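You operate a simulated robot arm through the tools that you are given. There is no shell and no other tool. Be economical: measure what you need, move in short steps, check, and stop when the job is done.

You run a simulated robot arm. Do the job below in one go: nothing can be reset, and whatever is moved stays where it is left.

JOB
Wind bobbins 27 and 52 full at FAST on the bench winder.
Fine: both go into the green bobbin tray.

It is judged by the outcome, as a careful person would: the job done as asked, and still so three seconds after it is handed in. It fails if anything else is knocked over, pushed out of place, dropped, spilled or broken.

ROBOT AND FRAMES
A 7-joint arm with a two-finger parallel gripper, fixed in place. Base frame: the origin is at the foot of the arm, x ahead of it, y to its left, z up; the work surface is at about z = 0. Units: m, degrees, N and s.
With the tool pointing down near the work surface it reaches from about 0.22 to 0.58 m from the base axis. Its first joint turns from -66.0 to 66.0 degrees. Payload 2.5 kg.
The TCP is the grasp point between the finger pads, 0.023 m short of the fingertips. In the tool frame z runs along the fingers and y along their closing line. The gripper opens to 0.094 m. The fingers are 0.038 m wide and 0.01 m thick; the gripper's body (0.054 by 0.096 m) begins 0.039 m behind the TCP.
Orientation is that of the tool frame in the base frame, as [roll, pitch, yaw] about the fixed x, y, z axes, in that order (R = Rz(yaw) Ry(pitch) Rx(roll)). With the fingers straight down and closing along the base's y, the tool's x points along the base's -x, its y along +y and its z along -z.

CONTROLS
- The arm moves only by the tool apply_moves. Its arguments are lists of equal length, an entry for each row: "translation": the shift along the base's x, y, z in units of 40 mm (1.0 is 40 mm), a list of three; "rotation": the turn, a rotation vector about the base's x, y, z in units of 8 degrees (1.0 is 8 degrees), a list of three; "jaw": the finger opening in m, from 0 to 0.094. In form: {"translation": [[tx, ty, tz], ...], "rotation": [[ax, ay, az], ...], "jaw": [jaw, ...]}. A call has 1 to 20 rows; each row shifts and turns the commanded pose from where the row before left it. A call with a number of a shift or a turn outside -1 to 1 is refused whole. Rows are played at 5 a second. More than 0.05 m and 8.6 degrees between two rows, or a gripper value outside its range, and nothing of the call is played. A pose out of reach is approached as far as the arm can. The call stops where the force on the tool passes 40 N (or 10 N more than at its start, if that is more) or the arm is blocked; 0.2 s more then pass. The fingers move at their own pace (about 0.108 m/s each) and stop on an object; they squeeze with about 41 N. The grip force told is the motor's: it shows also when the fingers shut on nothing. Time passes only in rows, and 0.2 s behind the last, so rows that do not move let the fingers close. It gives the time, the measured TCP pose, the force on the tool (base axes), the opening and the grip force at its end, in the units of the frame above (readings bear some noise), with the torque about the TCP (base axes, N m) and any sound that the robot's microphone picked up, and new pictures: "pictures" is both (left out), scene, wrist or none.
- Cameras (640 x 400 px; columns grow to the right, rows downward): "scene" is fixed at [0.1199, -0.4141, 0.5509]; the picture's right is [0.80, -0.61, 0.00], its down [-0.33, -0.44, -0.83] and it looks along [0.51, 0.66, -0.55] (base axes); focal length 230 px, centre (320, 200). "wrist" rides on the gripper at [0.086, 0.016, -0.075] in the tool frame; the picture's right is [-0.18, 0.98, 0.00], its down [-0.58, -0.11, -0.81] and it looks along [-0.79, -0.15, 0.59] (tool axes); focal length 243 px, centre (320, 200).
- pixel_to_xyz(camera, pixels): there is no depth. For up to 12 entries [column, row, z] of the newest picture of that camera ("zoom" is the newest enlarged one), the place [x, y] in the base frame at which the ray of that pixel passes the height z, good to about 0.002 m, but the place of the scene camera against the robot may be out by one fixed shift of up to 0.012 m in any direction. No time passes.
- zoom(camera, box): a new picture of the part [left, top, right, bottom] of that camera's present view, enlarged. No time passes.
- sign_off(): hands the job in; it is judged then, once.

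Keep the steps short. Do not move on a guess: measure, check each grasp and each placing, and mend mistakes. In all there are 80 turns and 200 pictures (those below and enlarged ones count). Leave the gripper open and the arm clear of the work at the hand-in unless told otherwise, and finish with a single line.

The tools are called after "Call:" as a command line: name --argument value ..., lists and objects as JSON in quotes. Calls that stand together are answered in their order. apply_moves: Moves the arm, as the interface text tells. Its arguments: {"type":"object","properties":{"translation":{"type":"array"},"rotation":{"type":"array"},"jaw":{"type":"array"},"pictures":{"type":"string","enum":["both","scene","wrist","none"]}},"required":["translation","rotation","jaw"]} The other tools are called the same way: pixel_to_xyz (camera, pixels) gives the place at which the rays of pixels pass given heights; zoom (camera, box) takes an enlarged picture of a part of a camera's view; sign_off () hands the job in.

At the start:

```text
time: 0.0
eef_pos: [0.438, -0.0509, 0.3695]
orientation: [179.9, 0.0, 180.0]
ft_force: [-0.9, 0.3, 0.6]
ft_torque: [-0.03, 0.03, 0.01]
grip_width: 0.0941
gripper_force: 0.2
```

scene: 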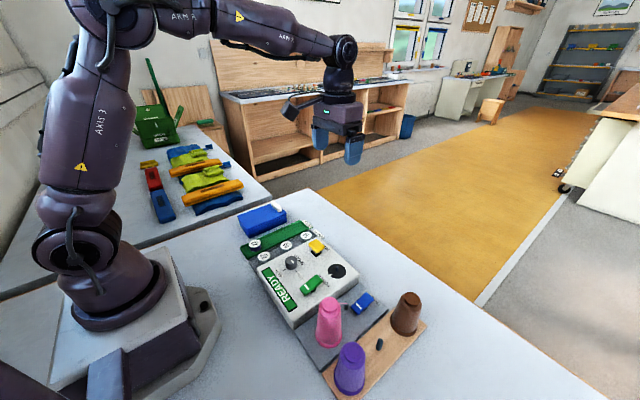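
wrist: 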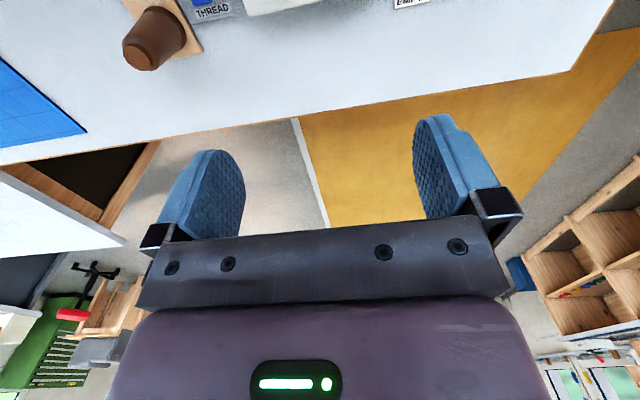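

I see a winder panel near (300,275) and cups at (330,320), (350,365), (405,315). I'll zoom in on the panel and surroundings to read it.

Call:
zoom --camera "scene" --box '[220, 190, 380, 290]'

Call:
zoom --camera "scene" --box '[280, 270, 440, 400]'

Call:
zoom --camera "scene" --box '[100, 60, 260, 230]'

Call:
zoom --camera "wrist" --box '[0, 0, 640, 120]'

```text
4.00 times, centred on (300, 240) of scene
```

zoom: 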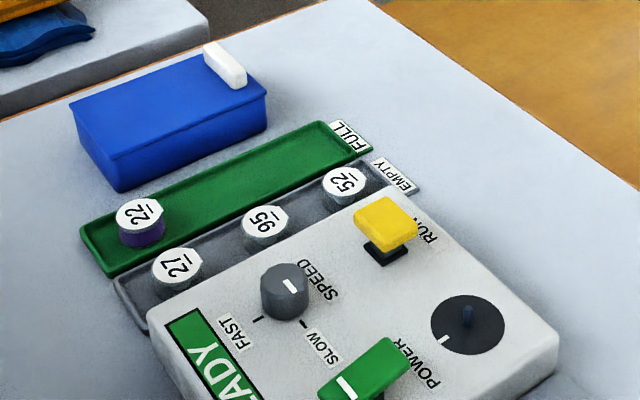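

```text
3.08 times, centred on (360, 335) of scene
```

zoom: 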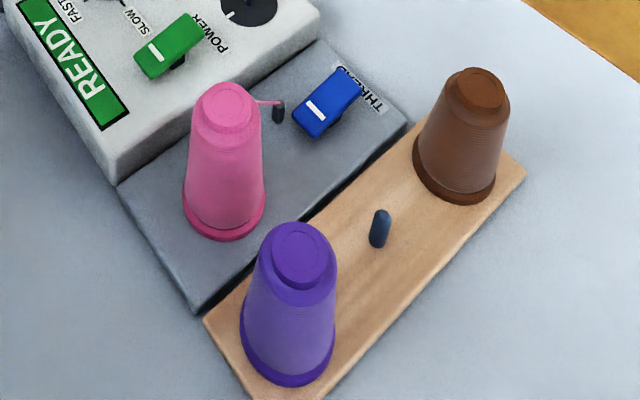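

```text
2.35 times, centred on (180, 145) of scene
```

zoom: 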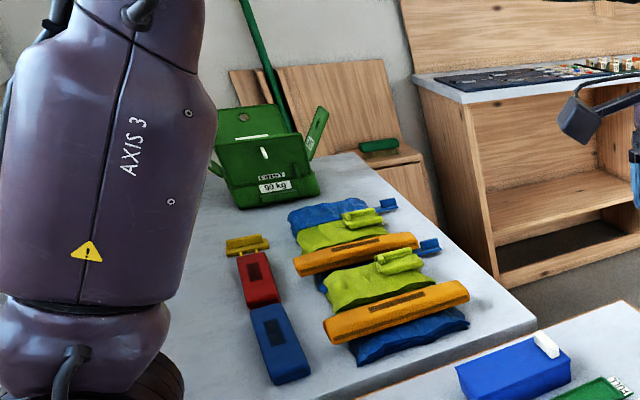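

```text
1.00 times, centred on (320, 60) of wrist (not enlarged: the box is as wide or as high as the picture)
```

zoom: 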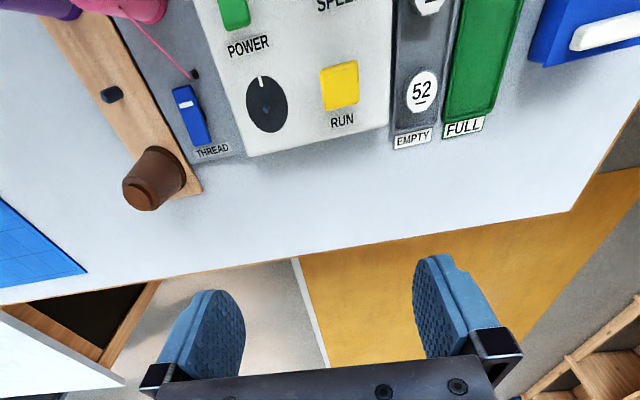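

I'll measure the main parts from the scene view, taking panel top at z≈0.05 and tray at z≈0.02.

Call:
pixel_to_xyz --camera "scene" --pixels '[[264, 257, 0.02], [286, 246, 0.02], [305, 235, 0.02], [291, 263, 0.06], [317, 246, 0.07], [337, 271, 0.05], [311, 285, 0.06], [362, 302, 0.03], [330, 345, 0.02], [350, 385, 0.01], [402, 330, 0.01], [255, 244, 0.02]]'

Call:
pixel_to_xyz --camera "wrist" --pixels '[[422, 90, 0.0], [422, 90, 0.03], [340, 85, 0.05], [266, 103, 0.05], [192, 110, 0.03], [463, 128, 0.0], [412, 140, 0.0], [250, 155, 0.0], [235, 10, 0.05]]'

```text
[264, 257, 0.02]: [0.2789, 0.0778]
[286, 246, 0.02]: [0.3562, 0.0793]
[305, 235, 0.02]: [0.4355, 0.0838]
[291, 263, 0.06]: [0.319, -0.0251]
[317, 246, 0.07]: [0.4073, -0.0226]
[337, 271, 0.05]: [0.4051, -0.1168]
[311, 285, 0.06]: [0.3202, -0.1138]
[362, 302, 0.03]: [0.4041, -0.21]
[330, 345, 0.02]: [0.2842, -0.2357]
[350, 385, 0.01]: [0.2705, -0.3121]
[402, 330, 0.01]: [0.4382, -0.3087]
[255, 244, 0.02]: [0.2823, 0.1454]
```

```text
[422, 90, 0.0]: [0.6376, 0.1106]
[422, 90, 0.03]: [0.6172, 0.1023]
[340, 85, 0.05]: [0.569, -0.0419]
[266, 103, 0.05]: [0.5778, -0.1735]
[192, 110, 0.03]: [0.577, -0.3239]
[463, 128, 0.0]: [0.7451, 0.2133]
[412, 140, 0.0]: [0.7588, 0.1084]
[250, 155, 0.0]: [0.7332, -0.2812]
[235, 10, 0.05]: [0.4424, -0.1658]
```

Next I'll get a better view. I'll pull back 0.14 m and tilt the wrist 24° so its camera looks down at the winder, staying high.

Call:
apply_moves --translation '[[-1, 0, 0], [-1, 0, 0], [-1, 0, 0], [-0.5, 0, 0], [0, 0, 0]]' --rotation '[[0, 1, 0], [0, 1, 0], [0, 1, 0], [0, 0, 0], [0, 0, 0]]' --jaw '[0.094, 0.094, 0.094, 0.094, 0.094]'

```text
time: 1.2
eef_pos: [0.2985, -0.0515, 0.3694]
orientation: [-180.0, -24.0, 180.0]
ft_force: [-0.3, 0.2, 0.4]
ft_torque: [0.03, -0.01, -0.05]
grip_width: 0.0941
gripper_force: 0.1
```

scene: 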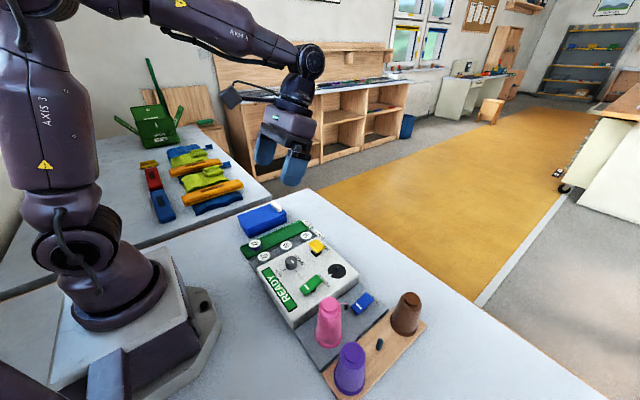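
wrist: 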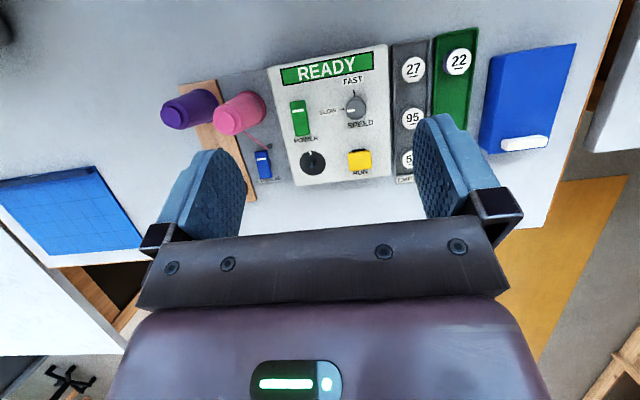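

Call:
zoom --camera "wrist" --box '[260, 30, 420, 190]'

Call:
zoom --camera "wrist" --box '[380, 20, 580, 190]'

Call:
zoom --camera "wrist" --box '[150, 60, 310, 190]'

Call:
pixel_to_xyz --camera "wrist" --pixels '[[413, 70, 0.02], [412, 118, 0.02], [407, 160, 0.02], [354, 106, 0.06], [359, 161, 0.07], [312, 162, 0.05], [299, 118, 0.06], [264, 165, 0.03], [458, 61, 0.02], [390, 46, 0.05], [268, 68, 0.05], [392, 176, 0.05]]'

```text
2.50 times, centred on (340, 110) of wrist
```

zoom: 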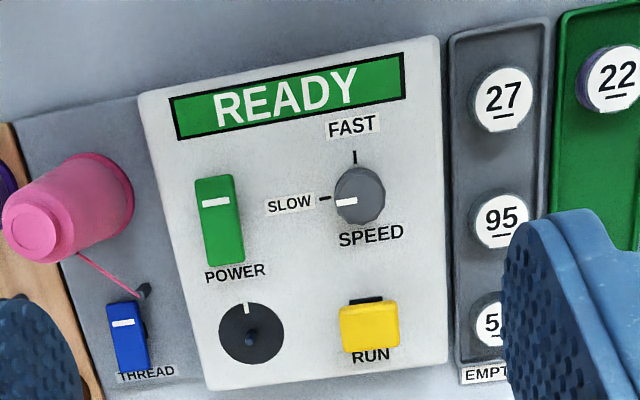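

```text
2.35 times, centred on (480, 105) of wrist
```

zoom: 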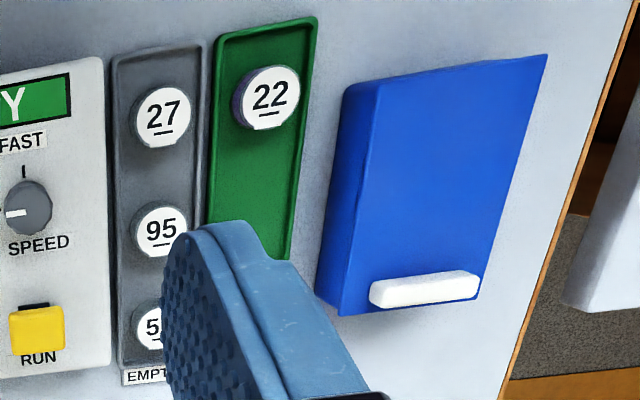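

```text
3.08 times, centred on (230, 125) of wrist
```

zoom: 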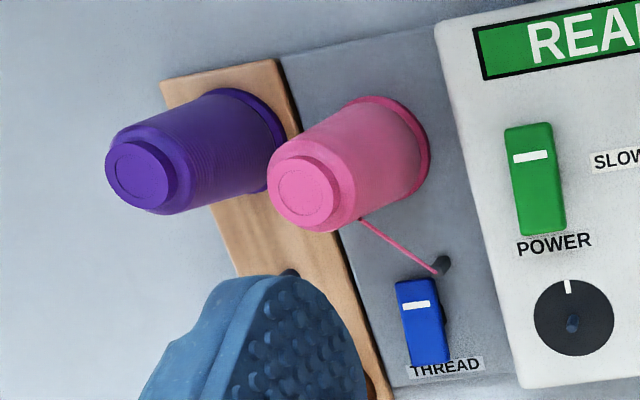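

```text
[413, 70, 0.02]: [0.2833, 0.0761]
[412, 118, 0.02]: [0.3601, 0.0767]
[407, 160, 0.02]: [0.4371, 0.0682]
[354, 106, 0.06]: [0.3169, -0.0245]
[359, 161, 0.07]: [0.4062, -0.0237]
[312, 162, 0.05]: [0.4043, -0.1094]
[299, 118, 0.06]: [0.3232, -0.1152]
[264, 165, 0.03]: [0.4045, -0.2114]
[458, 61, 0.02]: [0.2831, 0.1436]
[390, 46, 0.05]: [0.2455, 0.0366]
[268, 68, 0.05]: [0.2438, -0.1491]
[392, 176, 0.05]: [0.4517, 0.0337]
```

Power is on (READY), and the speed knob points to SLOW, at (0.317, -0.0245). It has to turn 90° clockwise to FAST. I'll straighten the tool and lower over the knob to z≈0.15.

Call:
apply_moves --translation '[[0.46, 0.675, -0.5], [0, 0, -1], [0, 0, -1], [0, 0, -1], [0, 0, -1], [0, 0, -1], [0, 0, 0]]' --rotation '[[0, -1, 0], [0, -1, 0], [0, -1, 0], [0, 0, 0], [0, 0, 0], [0, 0, 0], [0, 0, 0]]' --jaw '[0.06, 0.06, 0.06, 0.06, 0.06, 0.06, 0.06]'

```text
time: 2.8
eef_pos: [0.3183, -0.0256, 0.1497]
orientation: [180.0, -0.1, -180.0]
ft_force: [0.1, -0.4, -0.3]
ft_torque: [0.01, 0.01, 0.01]
grip_width: 0.0599
gripper_force: 0.1
```

scene: 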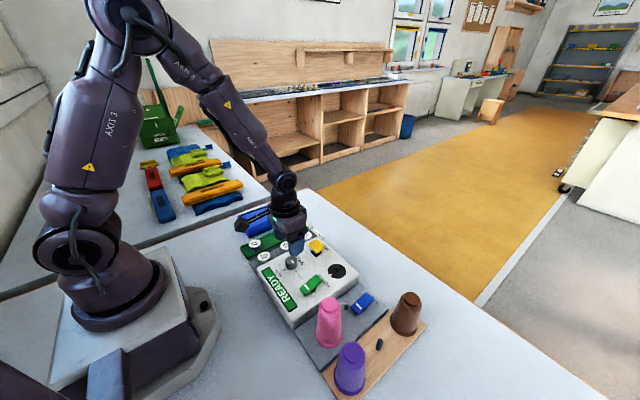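
wrist: 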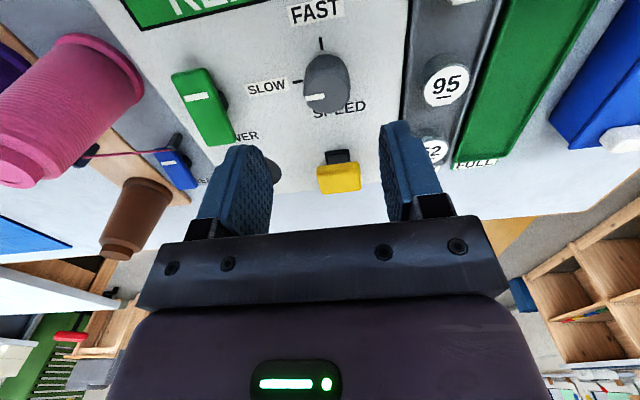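

Call:
zoom --camera "wrist" --box '[220, 20, 420, 200]'

Call:
pixel_to_xyz --camera "wrist" --pixels '[[321, 43, 0.05], [321, 43, 0.04], [297, 82, 0.05], [297, 82, 0.04], [315, 97, 0.06], [315, 97, 0.08], [440, 96, 0.05], [337, 176, 0.05], [337, 176, 0.07], [445, 84, 0.02], [445, 84, 0.03]]'

```text
2.22 times, centred on (320, 110) of wrist
```

zoom: 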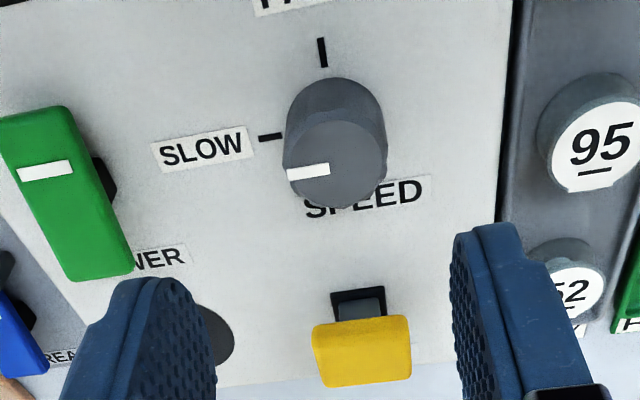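

```text
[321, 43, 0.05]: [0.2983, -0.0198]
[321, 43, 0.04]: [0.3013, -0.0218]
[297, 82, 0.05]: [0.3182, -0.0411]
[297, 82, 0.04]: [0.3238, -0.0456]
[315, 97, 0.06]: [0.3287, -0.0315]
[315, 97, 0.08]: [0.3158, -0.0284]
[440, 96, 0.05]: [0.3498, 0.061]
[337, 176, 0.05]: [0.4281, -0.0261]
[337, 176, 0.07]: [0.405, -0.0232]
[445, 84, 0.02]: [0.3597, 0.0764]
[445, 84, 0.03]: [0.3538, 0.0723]
```

Call:
pixel_to_xyz --camera "wrist" --pixels '[[327, 94, 0.06], [327, 94, 0.07], [327, 94, 0.08], [321, 55, 0.05], [321, 43, 0.045], [349, 94, 0.07], [305, 97, 0.07]]'

```text
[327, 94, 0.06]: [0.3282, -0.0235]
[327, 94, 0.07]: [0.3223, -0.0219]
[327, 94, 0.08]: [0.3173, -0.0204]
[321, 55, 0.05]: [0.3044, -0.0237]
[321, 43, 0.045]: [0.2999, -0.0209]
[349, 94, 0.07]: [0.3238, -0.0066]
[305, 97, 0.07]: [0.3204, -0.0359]
```

Knob centre comes out at about (0.317, -0.021) with its top near z≈0.08. I'll lower so the fingertips are at about z 0.058.

Call:
apply_moves --translation '[[0, 0.115, -0.6], [0, 0, -0.6], [0, 0, -0.55], [0, 0, 0]]' --rotation '[[0, 0, 0], [0, 0, 0], [0, 0, 0], [0, 0, 0]]' --jaw '[0.06, 0.06, 0.06, 0.06]'

```text
time: 3.8
eef_pos: [0.3185, -0.0196, 0.0793]
orientation: [-180.0, 0.0, -180.0]
ft_force: [0.5, -0.4, 0.3]
ft_torque: [0.0, 0.0, -0.02]
grip_width: 0.0598
gripper_force: 0.0
```

scene: 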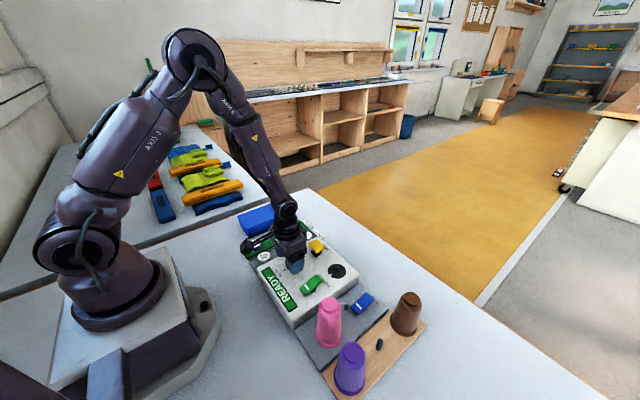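
wrist: 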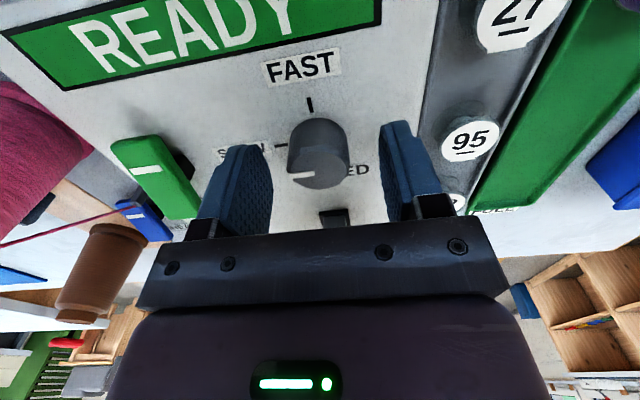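

The knob sits centred between the fingers with its top at TCP height. Next I'll close on it.

Call:
apply_moves --translation '[[0, 0, 0], [0, 0, 0], [0, 0, 0]]' --rotation '[[0, 0, 0], [0, 0, 0], [0, 0, 0]]' --jaw '[0.035, 0.02, 0.02]' --pictures "wrist"

```text
time: 4.6
eef_pos: [0.3184, -0.0206, 0.0792]
orientation: [-179.8, 0.0, 179.9]
ft_force: [2.4, -12.3, -7.6]
ft_torque: [0.16, -0.14, -0.05]
grip_width: 0.0317
gripper_force: 45.0
```

wrist: 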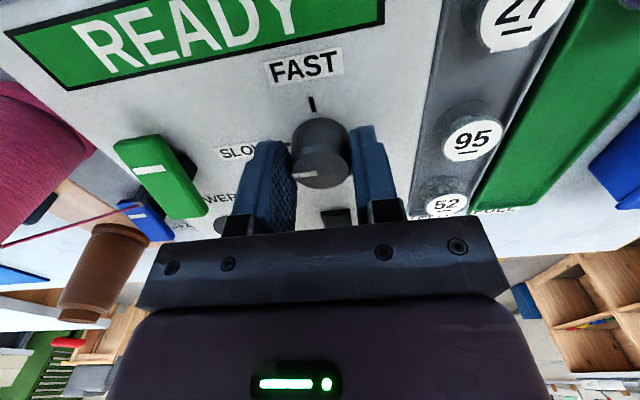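

I have the knob (31.7 mm wide). There's a small side force, so I'll shift 1.5 mm in -y and then turn clockwise in steps.

Call:
apply_moves --translation '[[0, -0.035, 0], [0, 0, 0], [0, 0, 0], [0, 0, 0], [0, 0, 0], [0, 0, 0], [0, 0, 0]]' --rotation '[[0, 0, 0], [0, 0, -0.9375], [0, 0, -0.9375], [0, 0, -0.9375], [0, 0, -0.9375], [0, 0, -0.9375], [0, 0, -0.9375]]' --jaw '[0.02, 0.02, 0.02, 0.02, 0.02, 0.02, 0.02]' --pictures "wrist"

```text
time: 6.2
eef_pos: [0.3191, -0.0202, 0.0792]
orientation: [179.8, 0.1, 135.0]
ft_force: [15.2, 14.1, 1.4]
ft_torque: [-0.26, -0.43, 0.08]
grip_width: 0.0318
gripper_force: 45.5
```

wrist: 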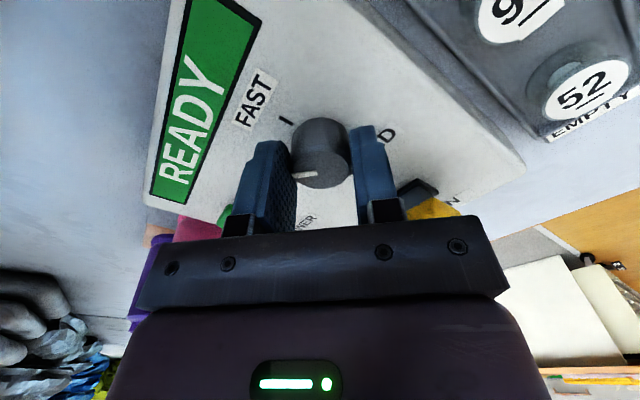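

The knob turns with the gripper (45°). The sideways force is about 20 N towards +x+y, so I'll ease that way and turn the rest.

Call:
apply_moves --translation '[[0.025, 0.025, 0], [0, 0, 0], [0, 0, 0], [0, 0, 0], [0, 0, 0], [0, 0, 0], [0, 0, 0], [0, 0, 0]]' --rotation '[[0, 0, 0], [0, 0, -0.9375], [0, 0, -0.9375], [0, 0, -0.9375], [0, 0, -0.9375], [0, 0, -0.9375], [0, 0, -0.9375], [0, 0, 0]]' --jaw '[0.02, 0.02, 0.02, 0.02, 0.02, 0.02, 0.02, 0.02]' --pictures "wrist"

```text
time: 8.0
eef_pos: [0.3213, -0.0174, 0.0793]
orientation: [179.7, -0.1, 90.2]
ft_force: [18.9, 22.3, -0.3]
ft_torque: [-0.26, -0.06, 0.08]
grip_width: 0.0318
gripper_force: 44.7
```

wrist: 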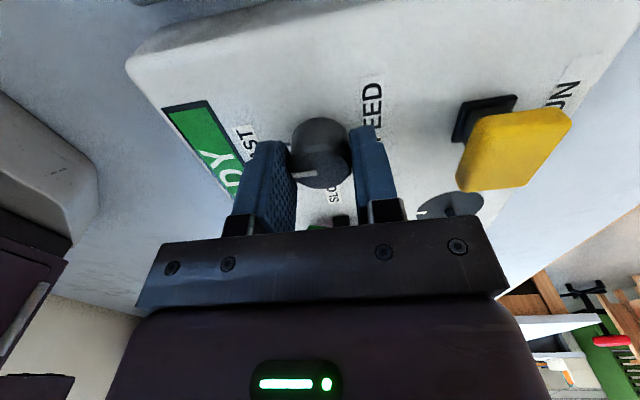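

Turned to 90°. I'll release and rise to check the knob pointer.

Call:
apply_moves --translation '[[0, 0, 0], [0, 0, 0], [0, 0, 1], [0, 0, 1], [0, 0, 0]]' --rotation '[[0, 0, 0], [0, 0, 0], [0, 0, 0], [0, 0, 0], [0, 0, 0]]' --jaw '[0.06, 0.06, 0.06, 0.06, 0.06]'

Call:
zoom --camera "wrist" --box '[200, 0, 440, 200]'

Call:
zoom --camera "scene" --box '[230, 190, 390, 320]'

```text
time: 9.2
eef_pos: [0.319, -0.0175, 0.1591]
orientation: [-179.9, 0.0, 89.9]
ft_force: [-0.4, -0.3, -0.5]
ft_torque: [0.02, 0.01, -0.02]
grip_width: 0.0601
gripper_force: 0.0
```

scene: 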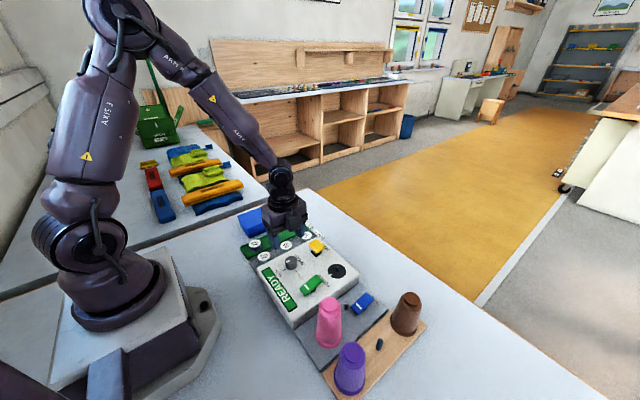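
wrist: 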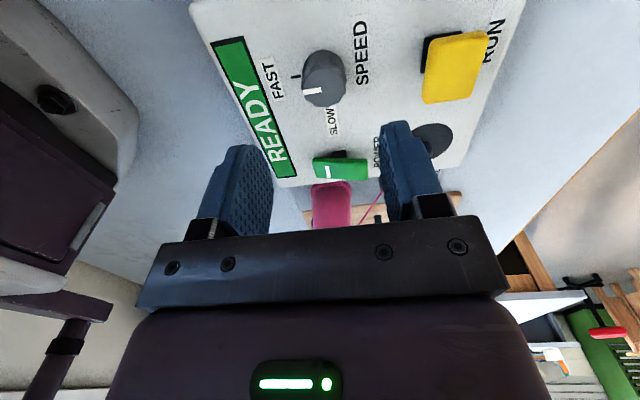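

```text
2.00 times, centred on (320, 100) of wrist
```

zoom: 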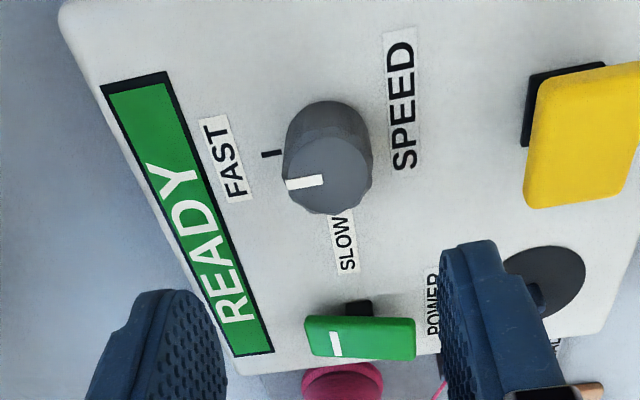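

```text
3.08 times, centred on (310, 255) of scene
```

zoom: 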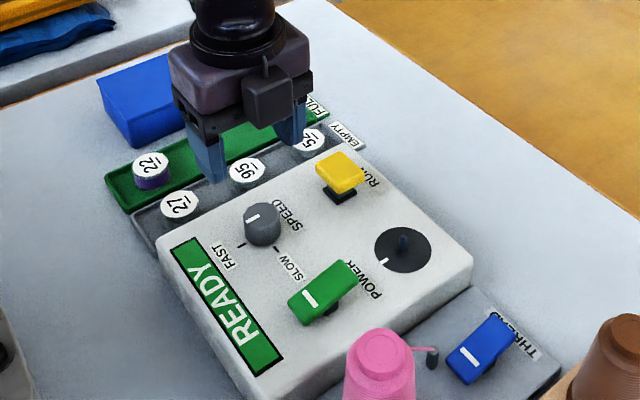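

The knob now reads FAST. Next is bobbin 27 at about (0.283, 0.076): I'll move above it at z≈0.12.

Call:
apply_moves --translation '[[-0.45, 0.8, 0], [-0.45, 0.8, 0], [0, 0.74, -0.5], [0, 0, -0.5], [0, 0, 0]]' --rotation '[[0, 0, 0], [0, 0, 0], [0, 0, 0], [0, 0, 0], [0, 0, 0]]' --jaw '[0.06, 0.06, 0.06, 0.06, 0.06]'

Call:
zoom --camera "wrist" --box '[200, 20, 440, 200]'

```text
time: 10.4
eef_pos: [0.283, 0.0735, 0.1186]
orientation: [180.0, 0.1, 90.1]
ft_force: [0.4, 1.2, 0.1]
ft_torque: [-0.03, 0.0, 0.02]
grip_width: 0.0601
gripper_force: 0.1
```

scene: 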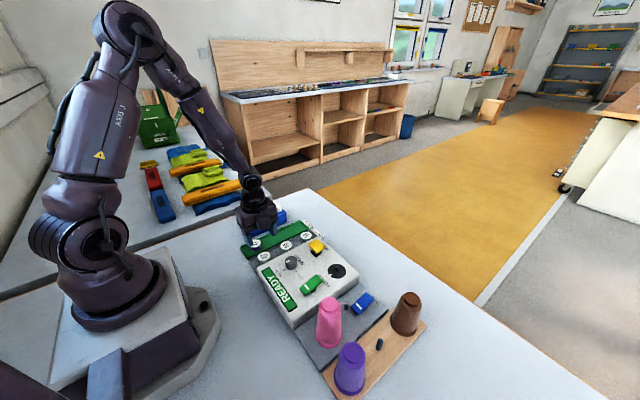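
wrist: 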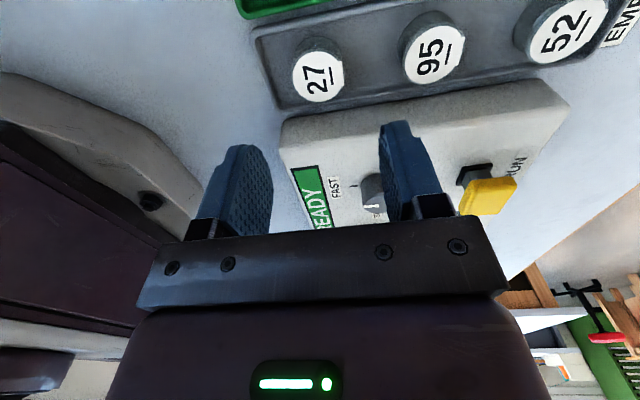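

```text
2.22 times, centred on (320, 110) of wrist
```

zoom: 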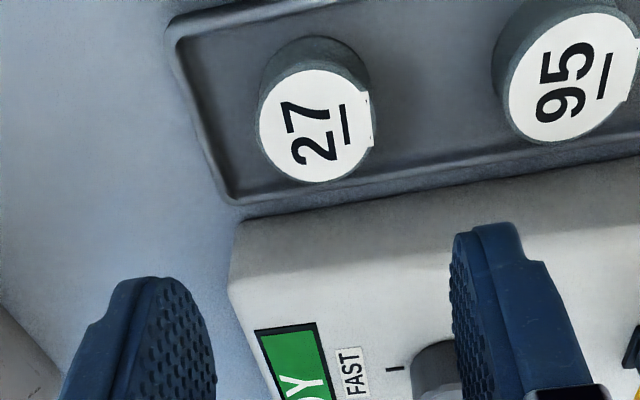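

Call:
pixel_to_xyz --camera "zoom" --pixels '[[315, 124, 0.02], [315, 124, 0.03], [262, 124, 0.025], [371, 124, 0.025], [582, 80, 0.02], [582, 80, 0.03], [365, 105, 0.025], [315, 180, 0.025], [315, 70, 0.025]]'

```text
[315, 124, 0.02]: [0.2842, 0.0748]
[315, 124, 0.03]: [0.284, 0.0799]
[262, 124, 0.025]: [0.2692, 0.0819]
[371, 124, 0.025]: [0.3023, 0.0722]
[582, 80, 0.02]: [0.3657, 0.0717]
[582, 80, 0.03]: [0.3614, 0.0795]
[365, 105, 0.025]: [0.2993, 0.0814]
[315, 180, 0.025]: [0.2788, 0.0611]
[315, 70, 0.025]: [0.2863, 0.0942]
```

The bobbin 27 label sits at about (0.284, 0.0765) with its top near z≈0.025. I'll lower with the fingertips to about 0.010.

Call:
apply_moves --translation '[[0.025, 0.075, -0.7], [0, 0, -0.7], [0, 0, -0.74], [0, 0, 0]]' --rotation '[[0, 0, 0], [0, 0, 0], [0, 0, 0], [0, 0, 0]]' --jaw '[0.056, 0.056, 0.056, 0.056]' --pictures "wrist"

```text
time: 11.4
eef_pos: [0.2853, 0.0769, 0.0333]
orientation: [-180.0, 0.1, 90.1]
ft_force: [0.0, -0.3, 0.1]
ft_torque: [-0.01, 0.01, -0.02]
grip_width: 0.0561
gripper_force: 0.1
```

wrist: 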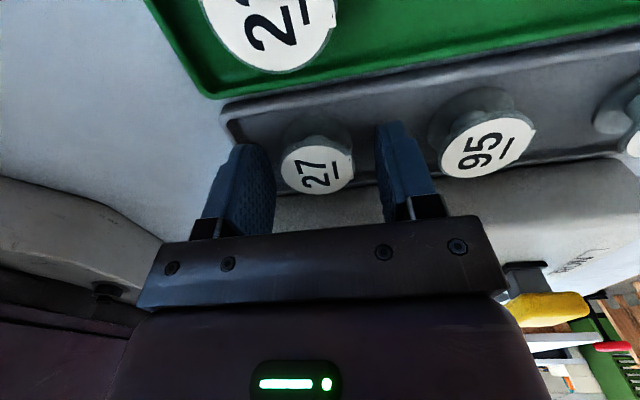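

Call:
apply_moves --translation '[[0, 0, 0], [0, 0, 0], [0, 0, 0]]' --rotation '[[0, 0, 0], [0, 0, 0], [0, 0, 0]]' --jaw '[0.04, 0.025, 0.025]' --pictures "wrist"

Call:
zoom --camera "wrist" --box '[200, 80, 440, 240]'

```text
time: 12.2
eef_pos: [0.284, 0.076, 0.0327]
orientation: [-179.9, 0.0, 90.0]
ft_force: [-0.5, -0.3, -0.3]
ft_torque: [0.0, 0.02, -0.01]
grip_width: 0.0361
gripper_force: 40.9
```

wrist: 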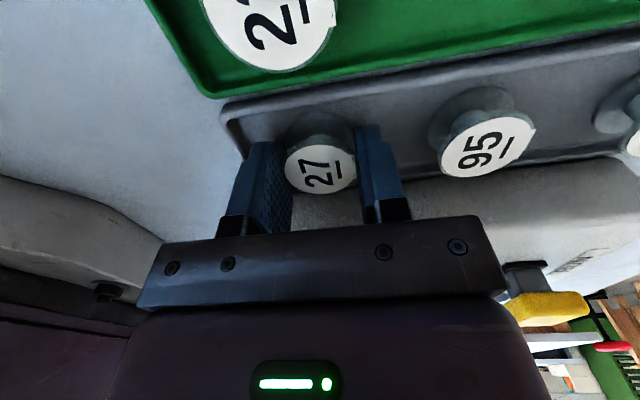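

```text
2.50 times, centred on (320, 160) of wrist
```

zoom: 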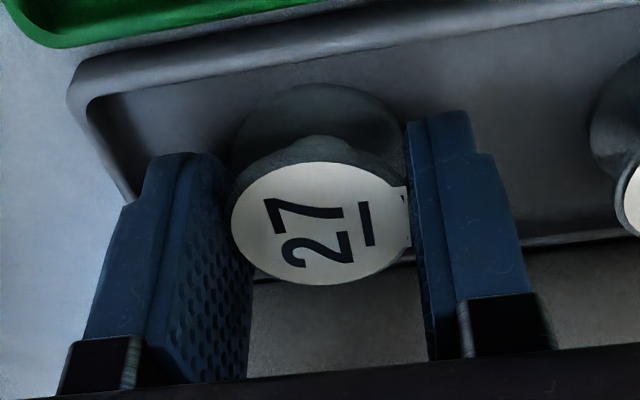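

Bobbin 27 is held (36 mm). I'll lift it to z≈0.15 and carry it toward the spindle, stopping short at (0.404, -0.03) to view the spindle.

Call:
apply_moves --translation '[[0, 0, 0.5], [0, 0, 1], [0, 0, 1], [0, 0, 0.5], [1, -1, 0], [1, -1, 0], [1, -0.65, 0], [0, 0, 0]]' --rotation '[[0, 0, 0], [0, 0, 0], [0, 0, 0], [0, 0, 0], [0, 0, 0], [0, 0, 0], [0, 0, 0], [0, 0, 0]]' --jaw '[0.025, 0.025, 0.025, 0.025, 0.025, 0.025, 0.025, 0.025]'

Call:
zoom --camera "wrist" --box '[200, 40, 440, 240]'

Call:
zoom --camera "scene" --box '[290, 230, 390, 320]'

```text
refused: row 5 steps farther than a row can; nothing moved
```

```text
2.00 times, centred on (320, 140) of wrist
```

zoom: 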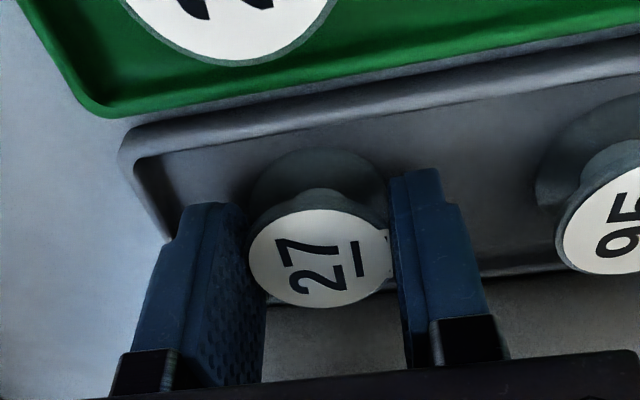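

```text
4.44 times, centred on (340, 275) of scene
```

zoom: 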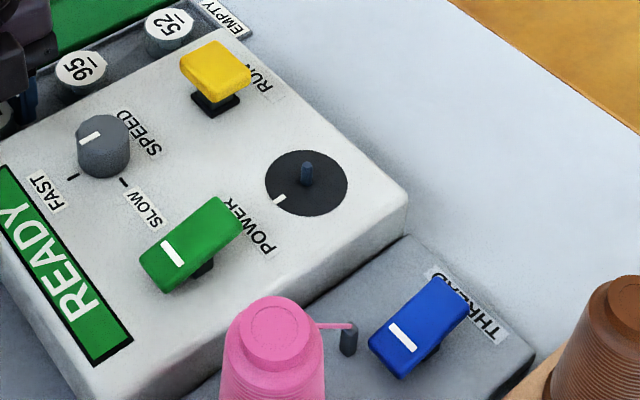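

Refused for step size, so nothing moved. I'll repeat it with smaller steps.

Call:
apply_moves --translation '[[0, 0, 0.5], [0, 0, 1], [0, 0, 1], [0, 0, 0.5], [0.75, -0.7, 0], [0.75, -0.7, 0], [0.75, -0.7, 0], [0.75, -0.55, 0], [0, 0, 0]]' --rotation '[[0, 0, 0], [0, 0, 0], [0, 0, 0], [0, 0, 0], [0, 0, 0], [0, 0, 0], [0, 0, 0], [0, 0, 0], [0, 0, 0]]' --jaw '[0.025, 0.025, 0.025, 0.025, 0.025, 0.025, 0.025, 0.025, 0.025]'

Call:
zoom --camera "wrist" --box '[200, 40, 440, 240]'

```text
time: 14.2
eef_pos: [0.4052, -0.032, 0.1521]
orientation: [-179.9, 0.0, 90.1]
ft_force: [0.2, -0.1, 0.2]
ft_torque: [0.03, -0.01, 0.0]
grip_width: 0.036
gripper_force: 40.4
```

scene: 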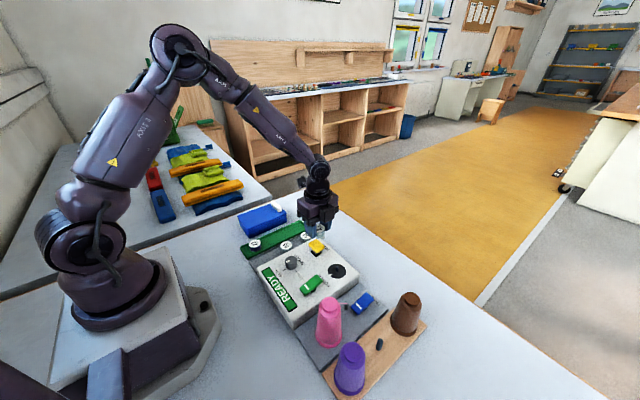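
wrist: 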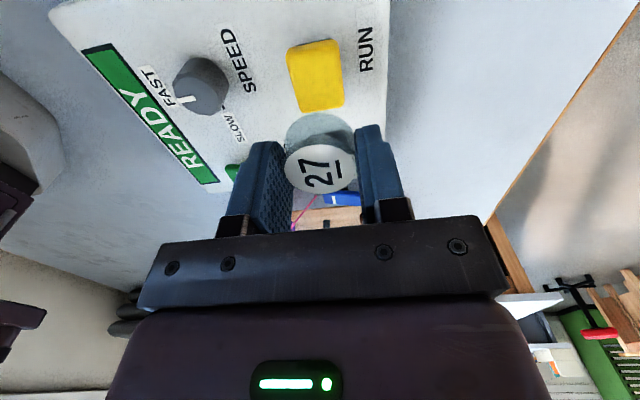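

```text
2.00 times, centred on (320, 140) of wrist
```

zoom: 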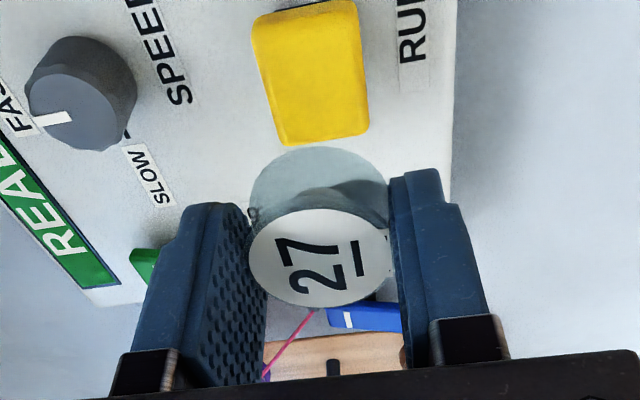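

The bobbin hides the spindle from here. I'll move over it at z≈0.20, so it shows up above the bobbin in the image.

Call:
apply_moves --translation '[[0, -0.6, 0.6], [0, -0.6, 0.6], [0, -0.6, 0], [0, 0, 0]]' --rotation '[[0, 0, 0], [0, 0, 0], [0, 0, 0], [0, 0, 0]]' --jaw '[0.025, 0.025, 0.025, 0.025]'

Call:
zoom --camera "wrist" --box '[200, 0, 440, 180]'

```text
time: 15.2
eef_pos: [0.403, -0.1019, 0.202]
orientation: [180.0, 0.0, 90.0]
ft_force: [0.8, -0.3, -0.4]
ft_torque: [0.02, 0.01, 0.02]
grip_width: 0.0365
gripper_force: 41.1
```

scene: 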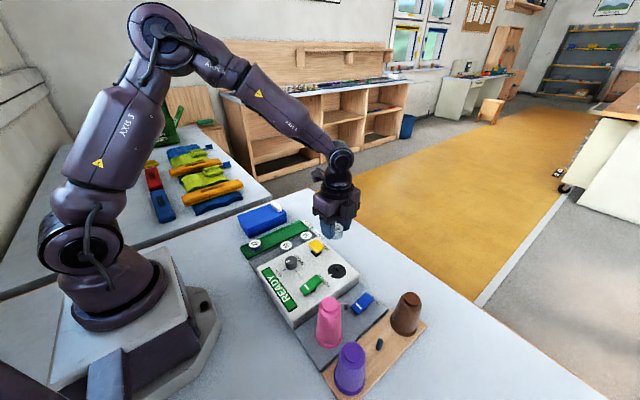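
wrist: 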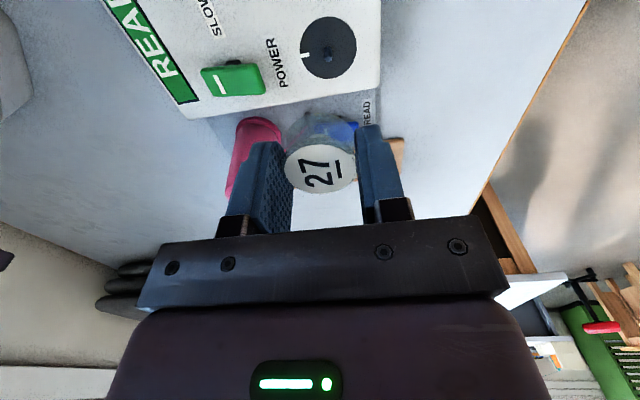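

```text
2.22 times, centred on (320, 90) of wrist
```

zoom: 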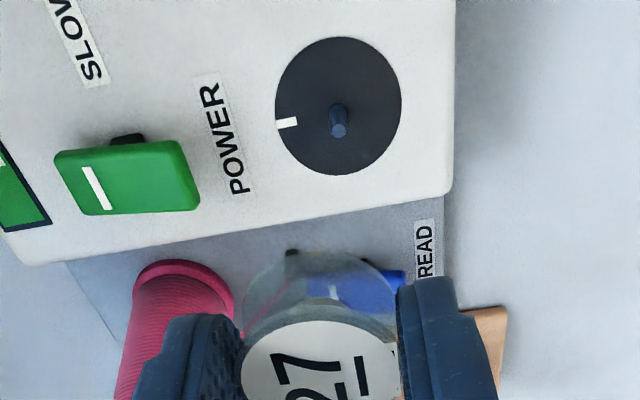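

Call:
pixel_to_xyz --camera "zoom" --pixels '[[338, 106, 0.04], [338, 106, 0.045], [338, 106, 0.05], [339, 131, 0.06], [339, 131, 0.065], [339, 131, 0.07], [275, 108, 0.05], [401, 103, 0.05], [336, 37, 0.05], [340, 175, 0.05]]'

Call:
pixel_to_xyz --camera "scene" --pixels '[[337, 271, 0.05], [337, 271, 0.045], [338, 268, 0.065]]'

```text
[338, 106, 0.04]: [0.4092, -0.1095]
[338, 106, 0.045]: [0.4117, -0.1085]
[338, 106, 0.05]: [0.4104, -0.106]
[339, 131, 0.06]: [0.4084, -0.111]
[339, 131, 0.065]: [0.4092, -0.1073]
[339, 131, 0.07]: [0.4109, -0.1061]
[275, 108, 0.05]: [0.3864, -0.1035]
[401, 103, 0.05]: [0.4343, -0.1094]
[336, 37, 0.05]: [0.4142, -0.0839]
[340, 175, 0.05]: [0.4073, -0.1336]
```

```text
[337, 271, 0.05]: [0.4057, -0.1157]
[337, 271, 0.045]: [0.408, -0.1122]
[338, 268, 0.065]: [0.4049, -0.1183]
```

Spindle estimate is about (0.409, -0.108), with its tip near z≈0.065. I'll lower above the pin to TCP z≈0.105 and check from both cameras.

Call:
apply_moves --translation '[[0.15, -0.15, -0.8], [0, 0, -0.8], [0, 0, -0.8], [0, 0, 0]]' --rotation '[[0, 0, 0], [0, 0, 0], [0, 0, 0], [0, 0, 0]]' --jaw '[0.025, 0.025, 0.025, 0.025]'

Call:
zoom --camera "wrist" --box '[240, 80, 400, 200]'

Call:
zoom --camera "scene" --box '[305, 225, 385, 295]'

```text
time: 16.2
eef_pos: [0.409, -0.1056, 0.1026]
orientation: [179.9, 0.0, 89.9]
ft_force: [-0.7, 0.0, -0.1]
ft_torque: [-0.01, 0.03, 0.0]
grip_width: 0.0363
gripper_force: 40.8
```

scene: 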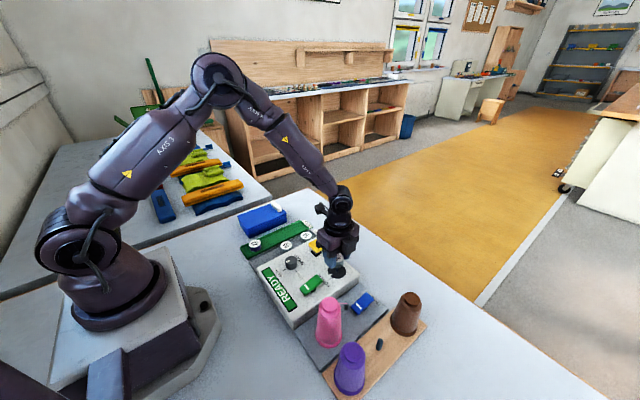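
wrist: 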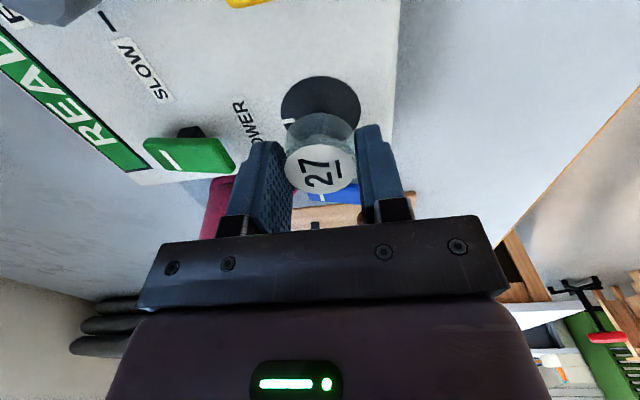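

```text
3.33 times, centred on (320, 140) of wrist
```

zoom: 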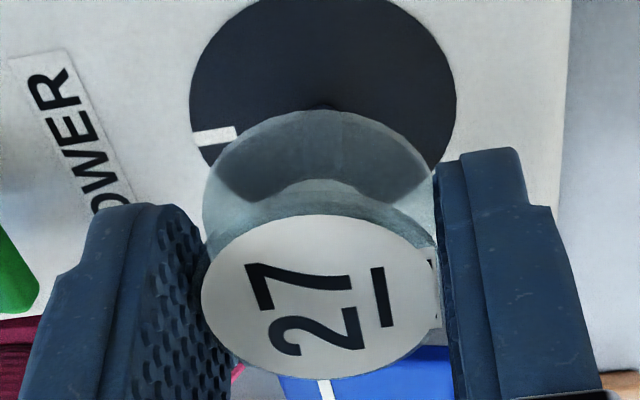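

```text
5.71 times, centred on (345, 260) of scene
```

zoom: 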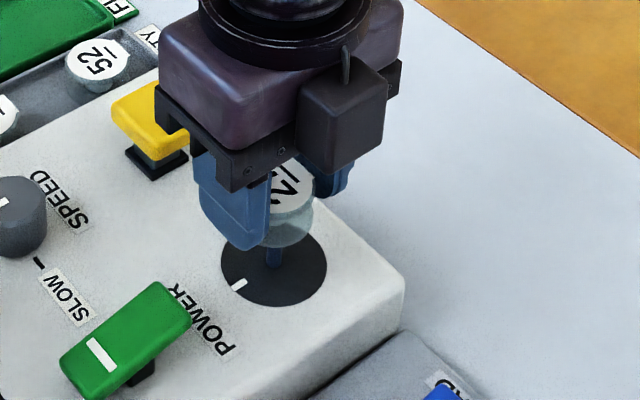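

From the scene view the bobbin is aligned left–right but sits slightly +y of the pin. I'll shift about 3 mm in -y, lower 10 mm and look again.

Call:
apply_moves --translation '[[0, -0.075, 0], [0, 0, -0.2], [0, 0, 0]]' --rotation '[[0, 0, 0], [0, 0, 0], [0, 0, 0]]' --jaw '[0.025, 0.025, 0.025]'

Call:
zoom --camera "wrist" --box '[280, 90, 360, 170]'

Call:
zoom --camera "scene" --box '[320, 250, 360, 285]'

```text
time: 17.0
eef_pos: [0.4106, -0.1107, 0.0966]
orientation: [-179.9, 0.1, 90.0]
ft_force: [0.1, -0.2, -0.7]
ft_torque: [0.0, -0.03, -0.02]
grip_width: 0.0361
gripper_force: 41.5
```

scene: 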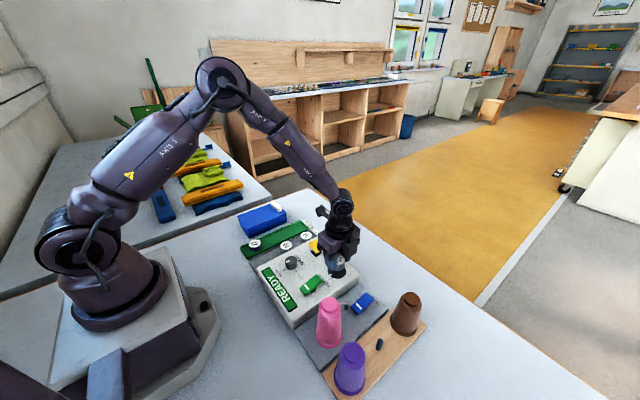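
wrist: 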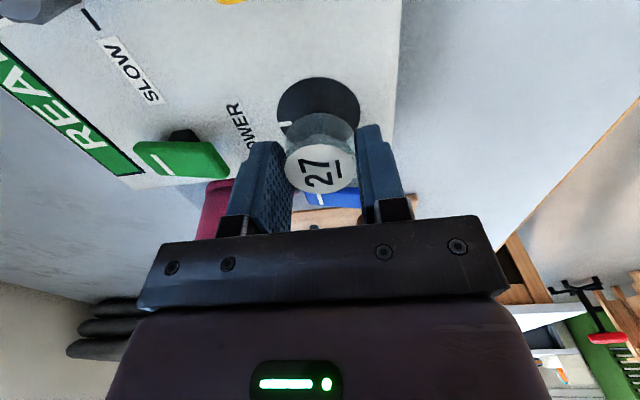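

```text
5.00 times, centred on (320, 130) of wrist
```

zoom: 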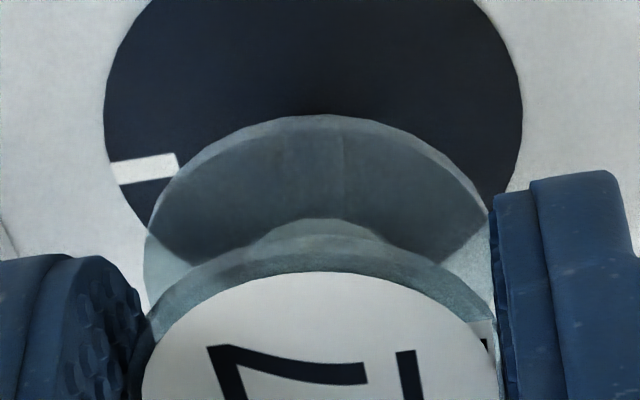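

```text
11.43 times, centred on (340, 268) of scene
```

zoom: 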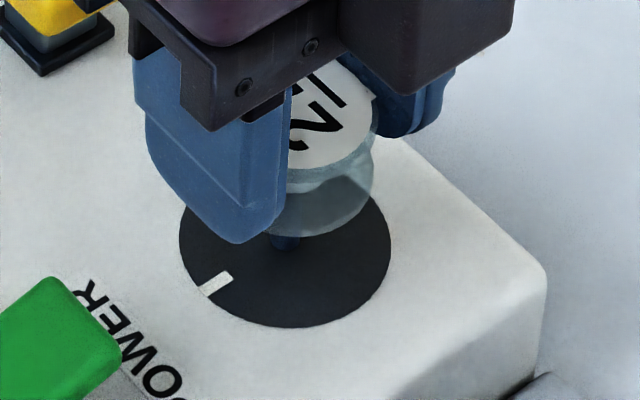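

Alignment is now within about 0.6 mm in both views. I'll nudge -0.6 mm in x and lower gently in 4 mm rows.

Call:
apply_moves --translation '[[-0.015, 0, -0.1], [0, 0, -0.1], [0, 0, -0.1], [0, 0, -0.1], [0, 0, 0]]' --rotation '[[0, 0, 0], [0, 0, 0], [0, 0, 0], [0, 0, 0], [0, 0, 0]]' --jaw '[0.025, 0.025, 0.025, 0.025, 0.025]'

Call:
zoom --camera "scene" --box '[320, 250, 360, 285]'

Call:
zoom --camera "wrist" --box '[280, 90, 360, 170]'

```text
time: 18.2
eef_pos: [0.4086, -0.11, 0.0816]
orientation: [-179.9, 0.1, 90.0]
ft_force: [0.8, 0.3, 0.1]
ft_torque: [-0.03, -0.03, -0.03]
grip_width: 0.0363
gripper_force: 41.6
```

scene: 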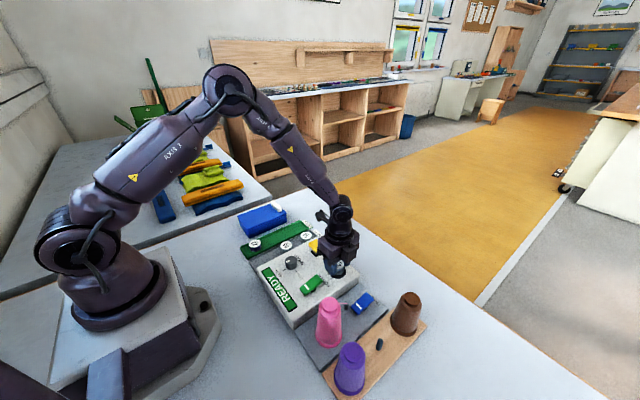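
wrist: 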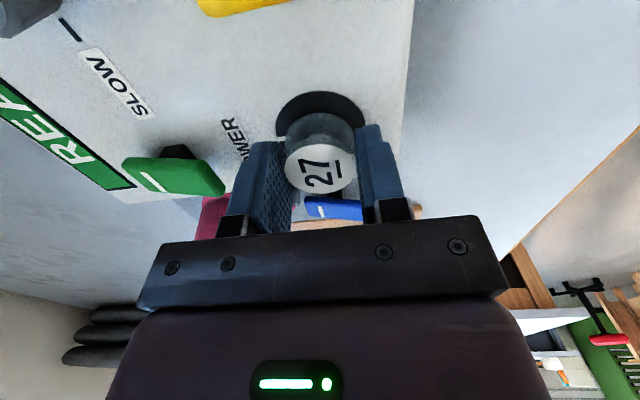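

```text
11.43 times, centred on (340, 268) of scene
```

zoom: 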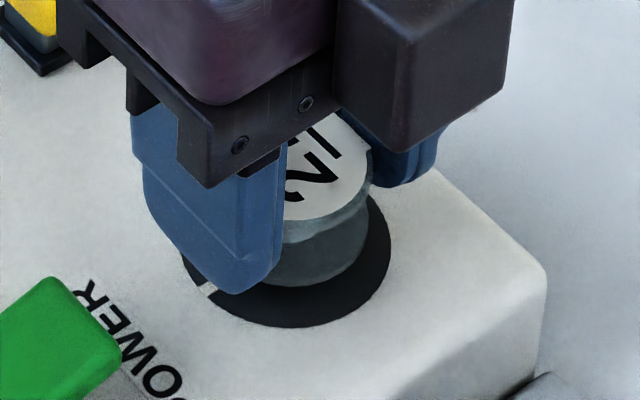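

```text
5.00 times, centred on (320, 130) of wrist
```

zoom: 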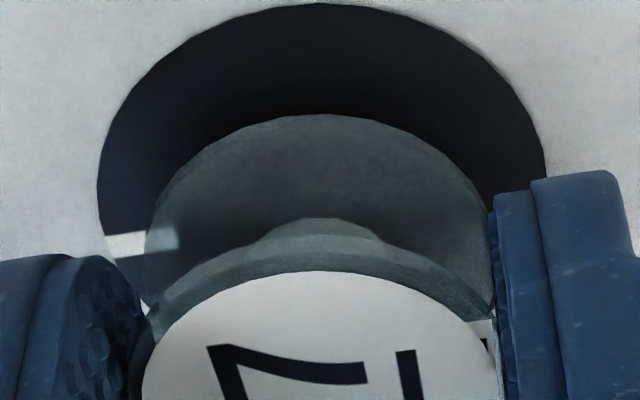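

No contact force yet and alignment holds. I'll keep lowering in 2 mm rows.

Call:
apply_moves --translation '[[0, 0, -0.05], [0, 0, -0.05], [0, 0, -0.05], [0, 0, 0]]' --rotation '[[0, 0, 0], [0, 0, 0], [0, 0, 0], [0, 0, 0]]' --jaw '[0.025, 0.025, 0.025, 0.025]'

Call:
zoom --camera "scene" --box '[320, 250, 360, 285]'

```text
time: 19.2
eef_pos: [0.4096, -0.1096, 0.0748]
orientation: [-180.0, 0.0, 90.1]
ft_force: [0.2, -0.3, -0.2]
ft_torque: [-0.01, 0.0, -0.05]
grip_width: 0.0361
gripper_force: 41.1
```

scene: 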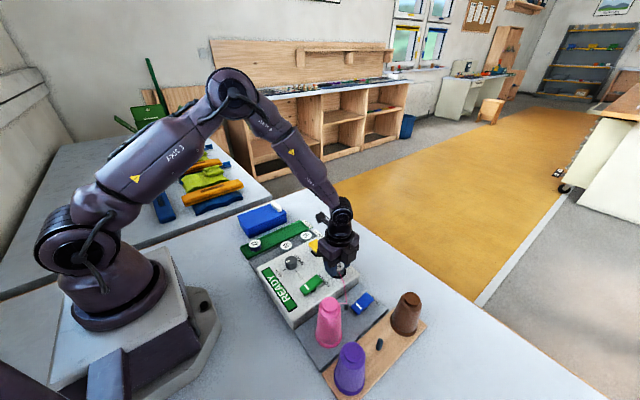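
wrist: 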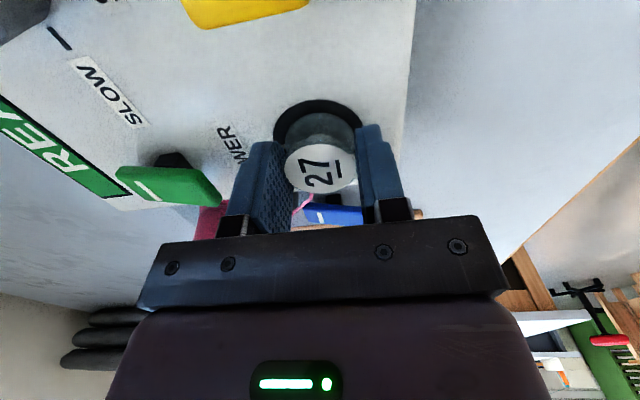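

```text
11.43 times, centred on (340, 268) of scene
```

zoom: 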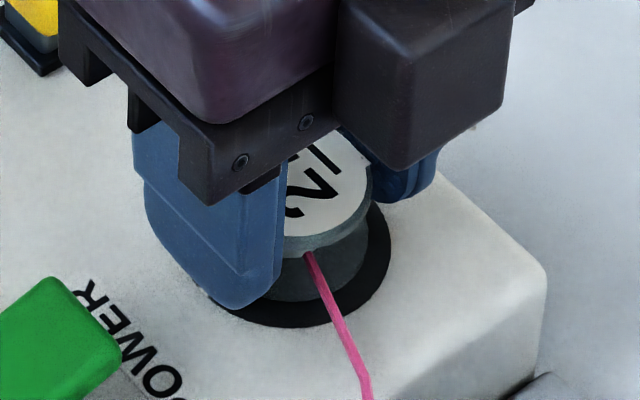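

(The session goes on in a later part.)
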